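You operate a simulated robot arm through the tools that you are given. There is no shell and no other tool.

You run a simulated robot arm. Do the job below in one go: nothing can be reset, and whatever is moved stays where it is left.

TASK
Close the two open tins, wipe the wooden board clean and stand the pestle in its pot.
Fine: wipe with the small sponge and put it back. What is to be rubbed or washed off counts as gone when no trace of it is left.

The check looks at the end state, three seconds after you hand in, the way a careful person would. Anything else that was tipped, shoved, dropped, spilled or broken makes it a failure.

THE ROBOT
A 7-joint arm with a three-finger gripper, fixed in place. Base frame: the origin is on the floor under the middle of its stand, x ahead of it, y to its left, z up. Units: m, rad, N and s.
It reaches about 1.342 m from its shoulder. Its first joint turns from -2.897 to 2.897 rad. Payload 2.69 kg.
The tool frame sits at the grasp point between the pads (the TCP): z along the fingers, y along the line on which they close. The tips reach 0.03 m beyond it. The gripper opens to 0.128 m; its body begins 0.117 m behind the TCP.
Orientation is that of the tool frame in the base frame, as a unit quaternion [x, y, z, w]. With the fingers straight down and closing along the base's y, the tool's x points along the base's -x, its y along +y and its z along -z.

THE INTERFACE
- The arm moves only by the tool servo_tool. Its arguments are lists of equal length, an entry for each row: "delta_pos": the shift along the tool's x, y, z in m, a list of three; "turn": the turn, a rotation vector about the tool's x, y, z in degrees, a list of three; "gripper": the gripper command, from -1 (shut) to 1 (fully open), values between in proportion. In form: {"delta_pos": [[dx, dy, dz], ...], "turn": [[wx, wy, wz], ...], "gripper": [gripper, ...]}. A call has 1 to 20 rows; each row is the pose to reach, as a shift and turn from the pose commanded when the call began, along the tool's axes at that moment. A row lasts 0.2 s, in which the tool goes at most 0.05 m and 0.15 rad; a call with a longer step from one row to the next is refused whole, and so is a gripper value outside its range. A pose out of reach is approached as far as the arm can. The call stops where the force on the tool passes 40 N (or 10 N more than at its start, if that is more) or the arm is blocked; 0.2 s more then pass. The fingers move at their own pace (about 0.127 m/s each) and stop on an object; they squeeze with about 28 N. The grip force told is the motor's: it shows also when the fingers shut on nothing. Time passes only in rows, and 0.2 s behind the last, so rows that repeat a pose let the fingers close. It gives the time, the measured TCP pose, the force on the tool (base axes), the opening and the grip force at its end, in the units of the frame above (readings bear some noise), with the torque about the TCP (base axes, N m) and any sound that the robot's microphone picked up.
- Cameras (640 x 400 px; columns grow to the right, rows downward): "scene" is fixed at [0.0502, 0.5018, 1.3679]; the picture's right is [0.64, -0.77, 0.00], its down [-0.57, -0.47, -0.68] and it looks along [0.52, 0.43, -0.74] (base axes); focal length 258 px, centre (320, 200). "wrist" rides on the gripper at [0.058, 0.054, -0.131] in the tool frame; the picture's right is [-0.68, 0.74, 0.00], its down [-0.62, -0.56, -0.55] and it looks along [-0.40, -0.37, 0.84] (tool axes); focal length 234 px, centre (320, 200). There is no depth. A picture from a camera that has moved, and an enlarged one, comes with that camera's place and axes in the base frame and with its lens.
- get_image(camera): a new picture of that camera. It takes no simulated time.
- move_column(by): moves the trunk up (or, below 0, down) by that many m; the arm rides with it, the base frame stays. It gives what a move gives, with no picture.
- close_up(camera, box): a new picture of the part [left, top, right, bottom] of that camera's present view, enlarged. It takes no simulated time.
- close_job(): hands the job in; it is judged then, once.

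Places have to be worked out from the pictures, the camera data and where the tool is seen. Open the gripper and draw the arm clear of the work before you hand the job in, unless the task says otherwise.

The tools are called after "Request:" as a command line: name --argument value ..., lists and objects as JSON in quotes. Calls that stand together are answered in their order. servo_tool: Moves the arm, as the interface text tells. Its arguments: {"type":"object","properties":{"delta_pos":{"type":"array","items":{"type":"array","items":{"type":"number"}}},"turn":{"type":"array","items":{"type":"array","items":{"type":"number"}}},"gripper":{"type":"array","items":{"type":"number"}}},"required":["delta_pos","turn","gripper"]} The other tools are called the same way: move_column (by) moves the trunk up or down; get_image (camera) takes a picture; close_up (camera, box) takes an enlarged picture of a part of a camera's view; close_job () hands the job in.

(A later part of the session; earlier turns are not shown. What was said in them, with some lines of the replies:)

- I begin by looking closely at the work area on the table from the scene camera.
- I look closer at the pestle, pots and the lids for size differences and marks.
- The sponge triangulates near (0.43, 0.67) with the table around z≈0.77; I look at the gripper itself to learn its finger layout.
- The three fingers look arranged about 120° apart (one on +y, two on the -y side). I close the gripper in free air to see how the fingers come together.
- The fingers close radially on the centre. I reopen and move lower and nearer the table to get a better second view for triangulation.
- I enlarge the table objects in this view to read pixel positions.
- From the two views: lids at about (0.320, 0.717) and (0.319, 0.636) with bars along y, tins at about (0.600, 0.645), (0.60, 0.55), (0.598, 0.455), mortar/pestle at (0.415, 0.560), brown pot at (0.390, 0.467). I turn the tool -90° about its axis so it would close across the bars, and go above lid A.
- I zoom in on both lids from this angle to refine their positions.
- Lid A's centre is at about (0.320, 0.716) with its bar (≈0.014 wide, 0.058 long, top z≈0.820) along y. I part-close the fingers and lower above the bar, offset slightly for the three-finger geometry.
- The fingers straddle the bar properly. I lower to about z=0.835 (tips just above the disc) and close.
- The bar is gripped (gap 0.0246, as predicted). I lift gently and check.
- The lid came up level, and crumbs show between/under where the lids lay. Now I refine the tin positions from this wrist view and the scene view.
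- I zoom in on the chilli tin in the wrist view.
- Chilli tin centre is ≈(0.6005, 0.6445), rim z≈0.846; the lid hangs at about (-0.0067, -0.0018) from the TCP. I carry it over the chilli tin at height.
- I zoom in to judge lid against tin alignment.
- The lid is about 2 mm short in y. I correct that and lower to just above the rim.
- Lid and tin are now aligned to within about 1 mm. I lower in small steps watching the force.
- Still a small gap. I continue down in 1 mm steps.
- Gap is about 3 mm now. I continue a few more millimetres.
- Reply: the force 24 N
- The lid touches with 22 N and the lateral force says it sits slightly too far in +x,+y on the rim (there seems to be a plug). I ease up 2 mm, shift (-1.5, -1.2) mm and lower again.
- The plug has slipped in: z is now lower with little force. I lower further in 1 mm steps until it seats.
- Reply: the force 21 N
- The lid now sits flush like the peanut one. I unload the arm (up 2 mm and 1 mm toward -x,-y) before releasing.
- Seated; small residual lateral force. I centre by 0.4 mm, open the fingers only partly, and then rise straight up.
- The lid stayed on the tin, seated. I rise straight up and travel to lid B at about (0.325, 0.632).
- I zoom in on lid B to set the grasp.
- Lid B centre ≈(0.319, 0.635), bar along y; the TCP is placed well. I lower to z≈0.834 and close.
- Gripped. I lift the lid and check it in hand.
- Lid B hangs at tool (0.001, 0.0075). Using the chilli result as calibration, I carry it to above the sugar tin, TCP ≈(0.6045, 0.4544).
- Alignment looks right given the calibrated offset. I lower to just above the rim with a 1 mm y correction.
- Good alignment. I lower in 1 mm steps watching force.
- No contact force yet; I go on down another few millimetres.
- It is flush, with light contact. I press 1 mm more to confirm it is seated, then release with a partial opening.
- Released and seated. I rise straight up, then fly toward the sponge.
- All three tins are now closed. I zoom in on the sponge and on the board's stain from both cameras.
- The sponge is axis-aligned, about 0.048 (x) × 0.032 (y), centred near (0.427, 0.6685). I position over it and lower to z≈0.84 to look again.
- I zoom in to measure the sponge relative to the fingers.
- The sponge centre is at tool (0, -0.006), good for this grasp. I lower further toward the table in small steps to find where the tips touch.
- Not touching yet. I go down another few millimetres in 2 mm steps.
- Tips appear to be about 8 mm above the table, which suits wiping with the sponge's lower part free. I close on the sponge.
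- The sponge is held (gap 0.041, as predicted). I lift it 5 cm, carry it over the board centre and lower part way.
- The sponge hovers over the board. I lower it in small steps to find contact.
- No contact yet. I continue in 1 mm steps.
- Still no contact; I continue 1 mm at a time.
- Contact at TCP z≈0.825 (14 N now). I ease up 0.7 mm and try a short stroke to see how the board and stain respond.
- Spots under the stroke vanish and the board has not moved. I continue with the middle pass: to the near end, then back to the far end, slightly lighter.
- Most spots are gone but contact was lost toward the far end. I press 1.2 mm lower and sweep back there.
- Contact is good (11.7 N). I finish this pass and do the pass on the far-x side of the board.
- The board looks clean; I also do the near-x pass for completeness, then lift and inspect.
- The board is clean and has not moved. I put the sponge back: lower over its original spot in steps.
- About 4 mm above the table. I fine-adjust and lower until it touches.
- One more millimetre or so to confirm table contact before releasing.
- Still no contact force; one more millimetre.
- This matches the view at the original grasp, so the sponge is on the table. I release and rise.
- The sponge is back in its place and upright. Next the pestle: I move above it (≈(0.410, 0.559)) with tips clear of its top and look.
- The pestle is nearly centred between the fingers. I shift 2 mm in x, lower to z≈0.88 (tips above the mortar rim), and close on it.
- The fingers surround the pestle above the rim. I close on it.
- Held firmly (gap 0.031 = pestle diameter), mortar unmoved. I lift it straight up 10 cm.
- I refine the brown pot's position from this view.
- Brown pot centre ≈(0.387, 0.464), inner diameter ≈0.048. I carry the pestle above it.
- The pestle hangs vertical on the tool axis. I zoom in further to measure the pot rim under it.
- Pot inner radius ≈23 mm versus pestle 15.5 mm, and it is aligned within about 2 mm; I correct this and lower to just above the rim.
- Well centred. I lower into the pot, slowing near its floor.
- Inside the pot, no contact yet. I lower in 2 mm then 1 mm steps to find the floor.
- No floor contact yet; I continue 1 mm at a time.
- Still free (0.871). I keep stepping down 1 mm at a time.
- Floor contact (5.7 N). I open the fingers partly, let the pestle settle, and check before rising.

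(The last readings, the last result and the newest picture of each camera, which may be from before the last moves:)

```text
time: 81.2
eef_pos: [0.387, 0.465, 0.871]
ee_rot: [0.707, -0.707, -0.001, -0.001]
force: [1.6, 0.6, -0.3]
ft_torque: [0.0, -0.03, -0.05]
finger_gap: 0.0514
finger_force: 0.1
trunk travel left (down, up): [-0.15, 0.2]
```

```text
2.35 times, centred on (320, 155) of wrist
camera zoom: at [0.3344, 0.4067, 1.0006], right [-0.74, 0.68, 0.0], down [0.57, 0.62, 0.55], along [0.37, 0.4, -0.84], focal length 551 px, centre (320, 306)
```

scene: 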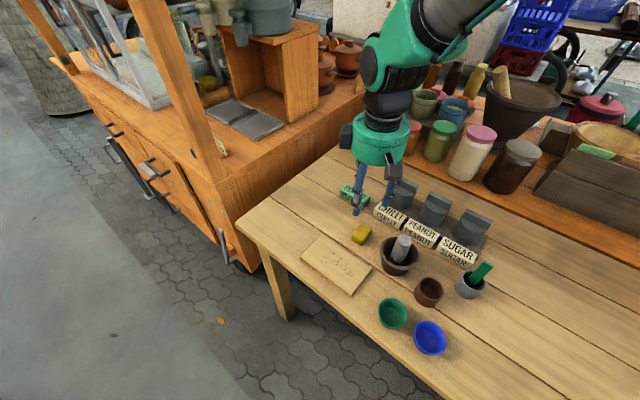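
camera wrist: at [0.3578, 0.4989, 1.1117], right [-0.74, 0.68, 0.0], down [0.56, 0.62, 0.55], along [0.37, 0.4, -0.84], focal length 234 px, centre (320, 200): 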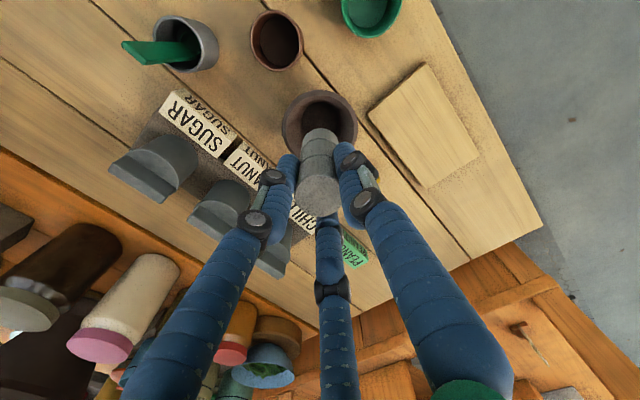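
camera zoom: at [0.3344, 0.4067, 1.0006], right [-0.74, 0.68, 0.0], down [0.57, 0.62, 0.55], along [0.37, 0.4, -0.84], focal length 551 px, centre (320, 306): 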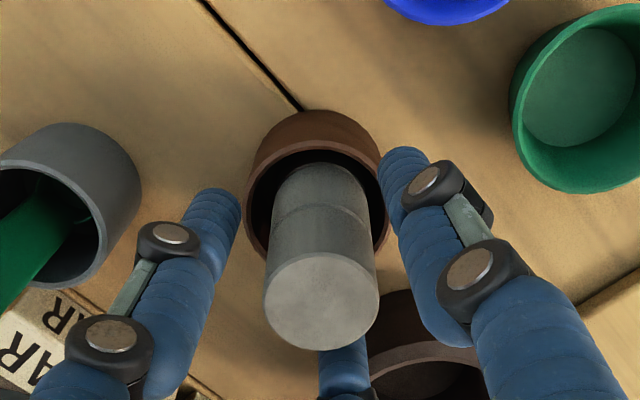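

The pestle stands upright on its own. I rise straight up and look at everything.

Request:
servo_tool --delta_pos '[[0, 0, -0.015], [0, 0, -0.035], [0, 0, -0.06], [0, 0, -0.09], [0, 0, -0.12], [0, 0, -0.15], [0, 0, -0.18], [0, 0, -0.18]]' --turn '[[0, 0, 0], [0, 0, 0], [0, 0, 0], [0, 0, 0], [0, 0, 0], [0, 0, 0], [0, 0, 0], [0, 0, 0]]' --gripper '[-0.2, -0.2, -0.2, -0.2, -0.2, 0, 0.3, 0.6]'

Request:
get_image --camera "scene"

Request:
get_image --camera "wrist"

```text
time: 83.0
eef_pos: [0.388, 0.4644, 1.0515]
ee_rot: [-0.707, 0.707, 0.0, 0.0]
force: [0.5, -0.9, 0.3]
ft_torque: [0.02, -0.03, 0.01]
finger_gap: 0.1021
finger_force: 0.0
trunk travel left (down, up): [-0.15, 0.2]
```

```text
taken
```

scene: 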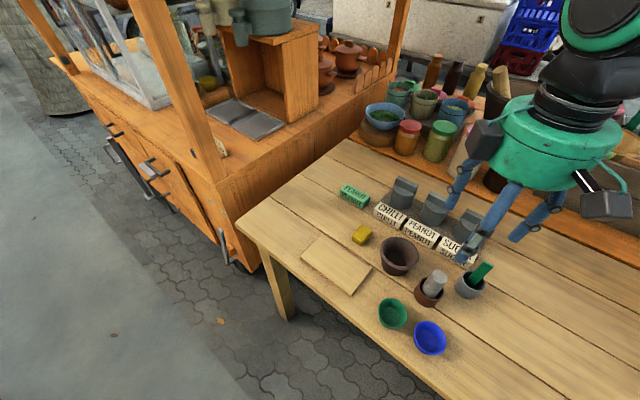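

```text
taken
camera wrist: at [0.3351, 0.4065, 1.182], right [-0.74, 0.68, 0.0], down [0.56, 0.62, 0.55], along [0.37, 0.4, -0.84], focal length 234 px, centre (320, 200)
```

wrist: 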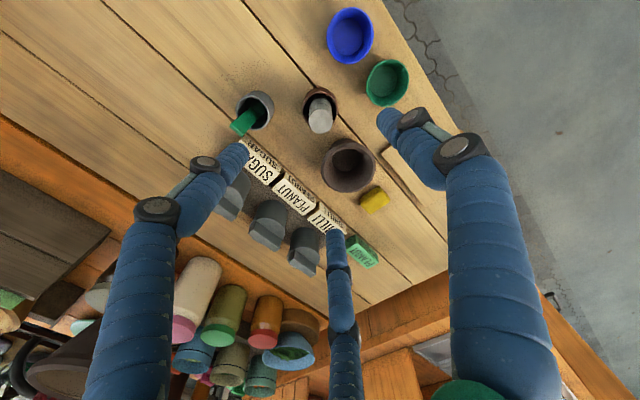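

All looks in order. I draw the arm back toward its starting place, high over the table, with the gripper open.

Request:
servo_tool --delta_pos '[[-0.022, 0.016, -0.01], [-0.045, 0.033, -0.02], [-0.07, 0.05, -0.03], [-0.095, 0.068, -0.04], [-0.12, 0.086, -0.05], [-0.145, 0.104, -0.06], [-0.17, 0.122, -0.065], [-0.195, 0.14, -0.07], [-0.22, 0.158, -0.075], [-0.245, 0.176, -0.075], [-0.27, 0.194, -0.075], [-0.295, 0.21, -0.075], [-0.305, 0.225, -0.075], [-0.305, 0.225, -0.075]]' --turn '[[0, 0, 0], [0, 0, 0], [0, 0, 0], [0, 0, 0], [0, 0, 0], [0, 0, 0], [0, 0, 0], [0, 0, 0], [0, 0, 0], [0, 0, 0], [0, 0, 0], [0, 0, 0], [0, 0, 0], [0, 0, 0]]' --gripper '[0.8, 1, 1, 1, 1, 1, 1, 1, 1, 1, 1, 1, 1, 1]'

Request:
get_image --camera "scene"

Request:
close_up --camera "scene" --box '[290, 170, 510, 308]'

Request:
close_up --camera "scene" --box '[370, 255, 500, 360]'

Request:
close_up --camera "scene" --box '[295, 228, 380, 300]'

Request:
close_up --camera "scene" --box '[375, 165, 500, 260]'

```text
time: 86.0
eef_pos: [0.162, 0.7686, 1.1246]
ee_rot: [-0.707, 0.707, 0.0, 0.0]
force: [-1.4, 0.6, 0.5]
ft_torque: [0.0, -0.01, 0.0]
finger_gap: 0.1282
finger_force: 0.1
trunk travel left (down, up): [-0.15, 0.2]
```

```text
taken
```

scene: 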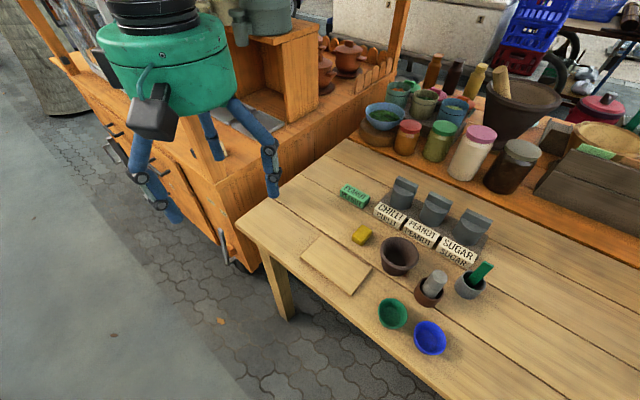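

```text
2.90 times, centred on (400, 239) of scene
camera zoom: at [0.0502, 0.5018, 1.3679], right [0.64, -0.77, 0.0], down [-0.57, -0.47, -0.68], along [0.52, 0.43, -0.74], focal length 747 px, centre (88, 87)
```

zoom: 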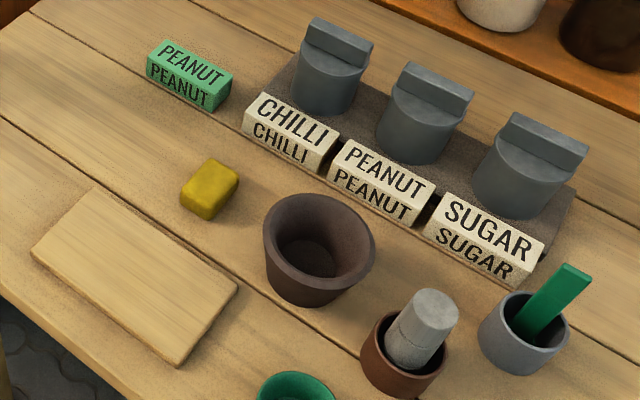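

```text
3.81 times, centred on (435, 308) of scene
camera zoom: at [0.0502, 0.5018, 1.3679], right [0.64, -0.77, 0.0], down [-0.57, -0.47, -0.68], along [0.52, 0.43, -0.74], focal length 982 px, centre (-118, -210)
```

zoom: 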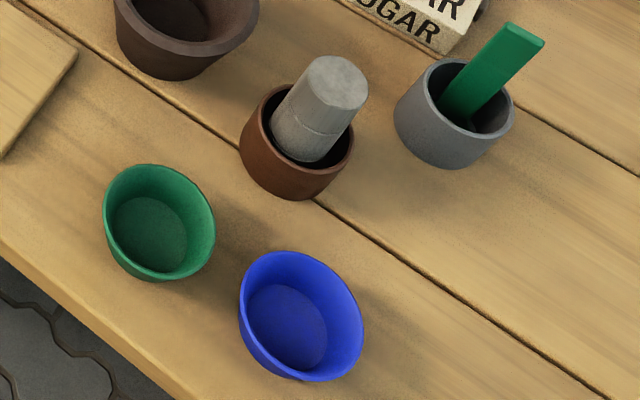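

```text
5.56 times, centred on (338, 264) of scene
camera zoom: at [0.0502, 0.5018, 1.3679], right [0.64, -0.77, 0.0], down [-0.57, -0.47, -0.68], along [0.52, 0.43, -0.74], focal length 1431 px, centre (223, -156)
```

zoom: 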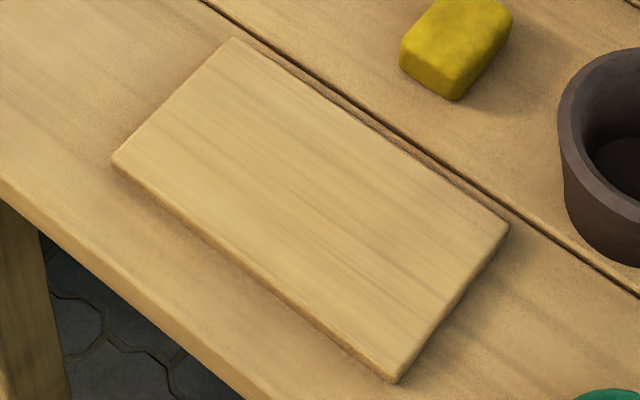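

```text
4.21 times, centred on (438, 212) of scene
camera zoom: at [0.0502, 0.5018, 1.3679], right [0.64, -0.77, 0.0], down [-0.57, -0.47, -0.68], along [0.52, 0.43, -0.74], focal length 1085 px, centre (-175, 147)
```

zoom: 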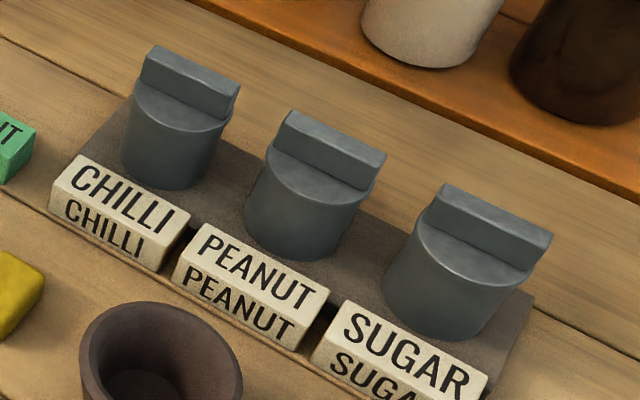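

Everything else is where it was. I take a last, highly enlarged look at the board for any faint trace.

Request:
close_up --camera "scene" --box '[305, 235, 345, 265]'

Request:
close_up --camera "scene" --box '[335, 248, 375, 278]'

Request:
close_up --camera "scene" --box '[330, 265, 370, 295]'

Request:
get_image --camera "wrist"

```text
13.33 times, centred on (325, 250) of scene
camera zoom: at [0.0502, 0.5018, 1.3679], right [0.64, -0.77, 0.0], down [-0.57, -0.47, -0.68], along [0.52, 0.43, -0.74], focal length 3435 px, centre (253, -467)
```

zoom: 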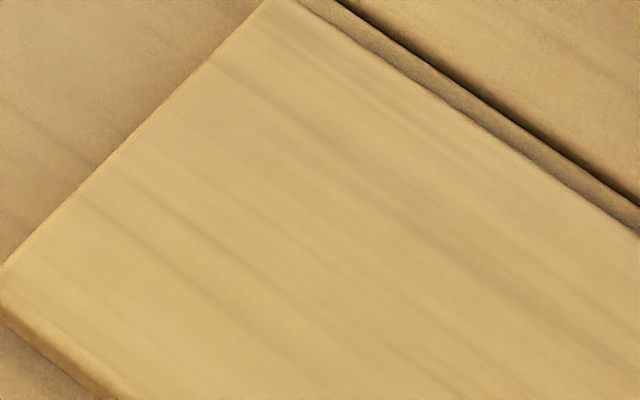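

```text
13.33 times, centred on (355, 263) of scene
camera zoom: at [0.0502, 0.5018, 1.3679], right [0.64, -0.77, 0.0], down [-0.57, -0.47, -0.68], along [0.52, 0.43, -0.74], focal length 3435 px, centre (-147, -640)
```

zoom: 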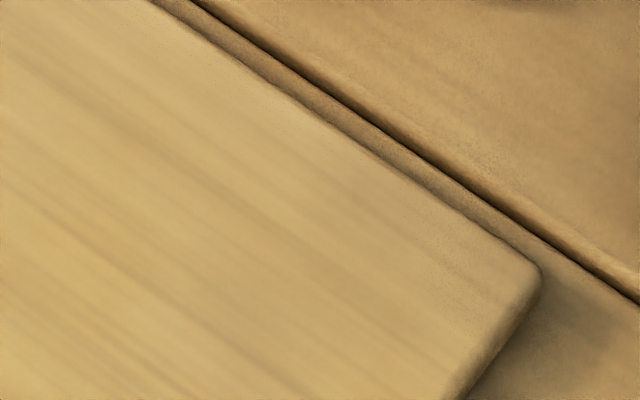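

```text
13.33 times, centred on (350, 280) of scene
camera zoom: at [0.0502, 0.5018, 1.3679], right [0.64, -0.77, 0.0], down [-0.57, -0.47, -0.68], along [0.52, 0.43, -0.74], focal length 3435 px, centre (-80, -867)
```

zoom: 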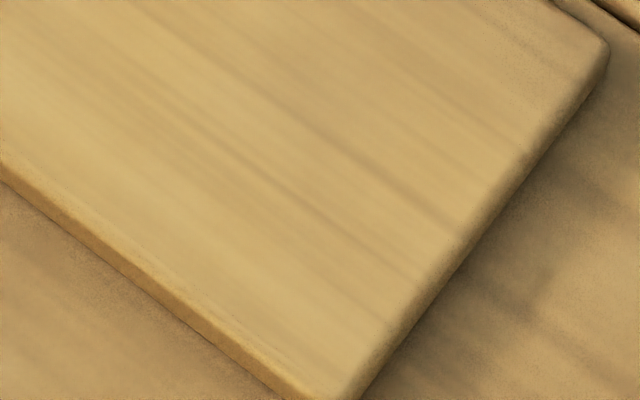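

```text
taken
camera wrist: at [0.1085, 0.7107, 1.2553], right [-0.74, 0.68, 0.0], down [0.56, 0.62, 0.55], along [0.37, 0.4, -0.84], focal length 234 px, centre (320, 200)
```

wrist: 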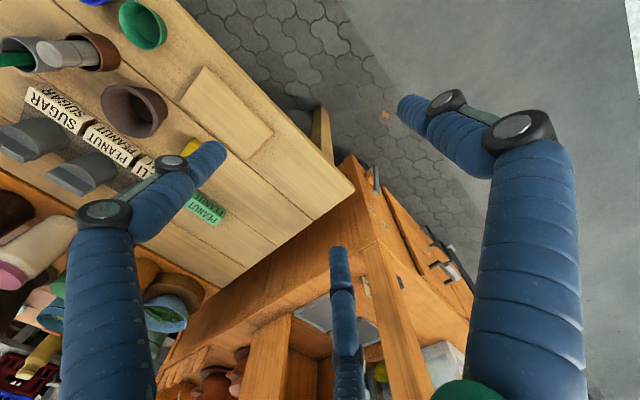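

The board shows no trace left, both tins are closed, the pestle stands in the brown pot, the sponge is back, and the arm is clear with the gripper open. I hand the job in.

Request:
close_job

```text
The job is handed in.
```

I did all three parts of the job and handed it in; the result of the check has not come back.

- **Tins:** The chilli and sugar tins now have their lids on, seated flush like the peanut tin. The two lids looked identical, so I took either to fit either tin.
- **Board:** I wiped the whole board with the yellow sponge. No trace of the stain shows in the enlarged pictures, and the board did not move.
- **Sponge:** It is back in its original spot to within about 2 mm.
- **Pestle:** It stands upright in the small brown pot. Nothing was labelled, so I took that pot to be the pestle's because it was the only empty one. The grey pot held the green spatula and the pestle had been in the mortar.

The final pictures show nothing else tipped, moved or spilled. The arm is back near its starting place with the gripper open.
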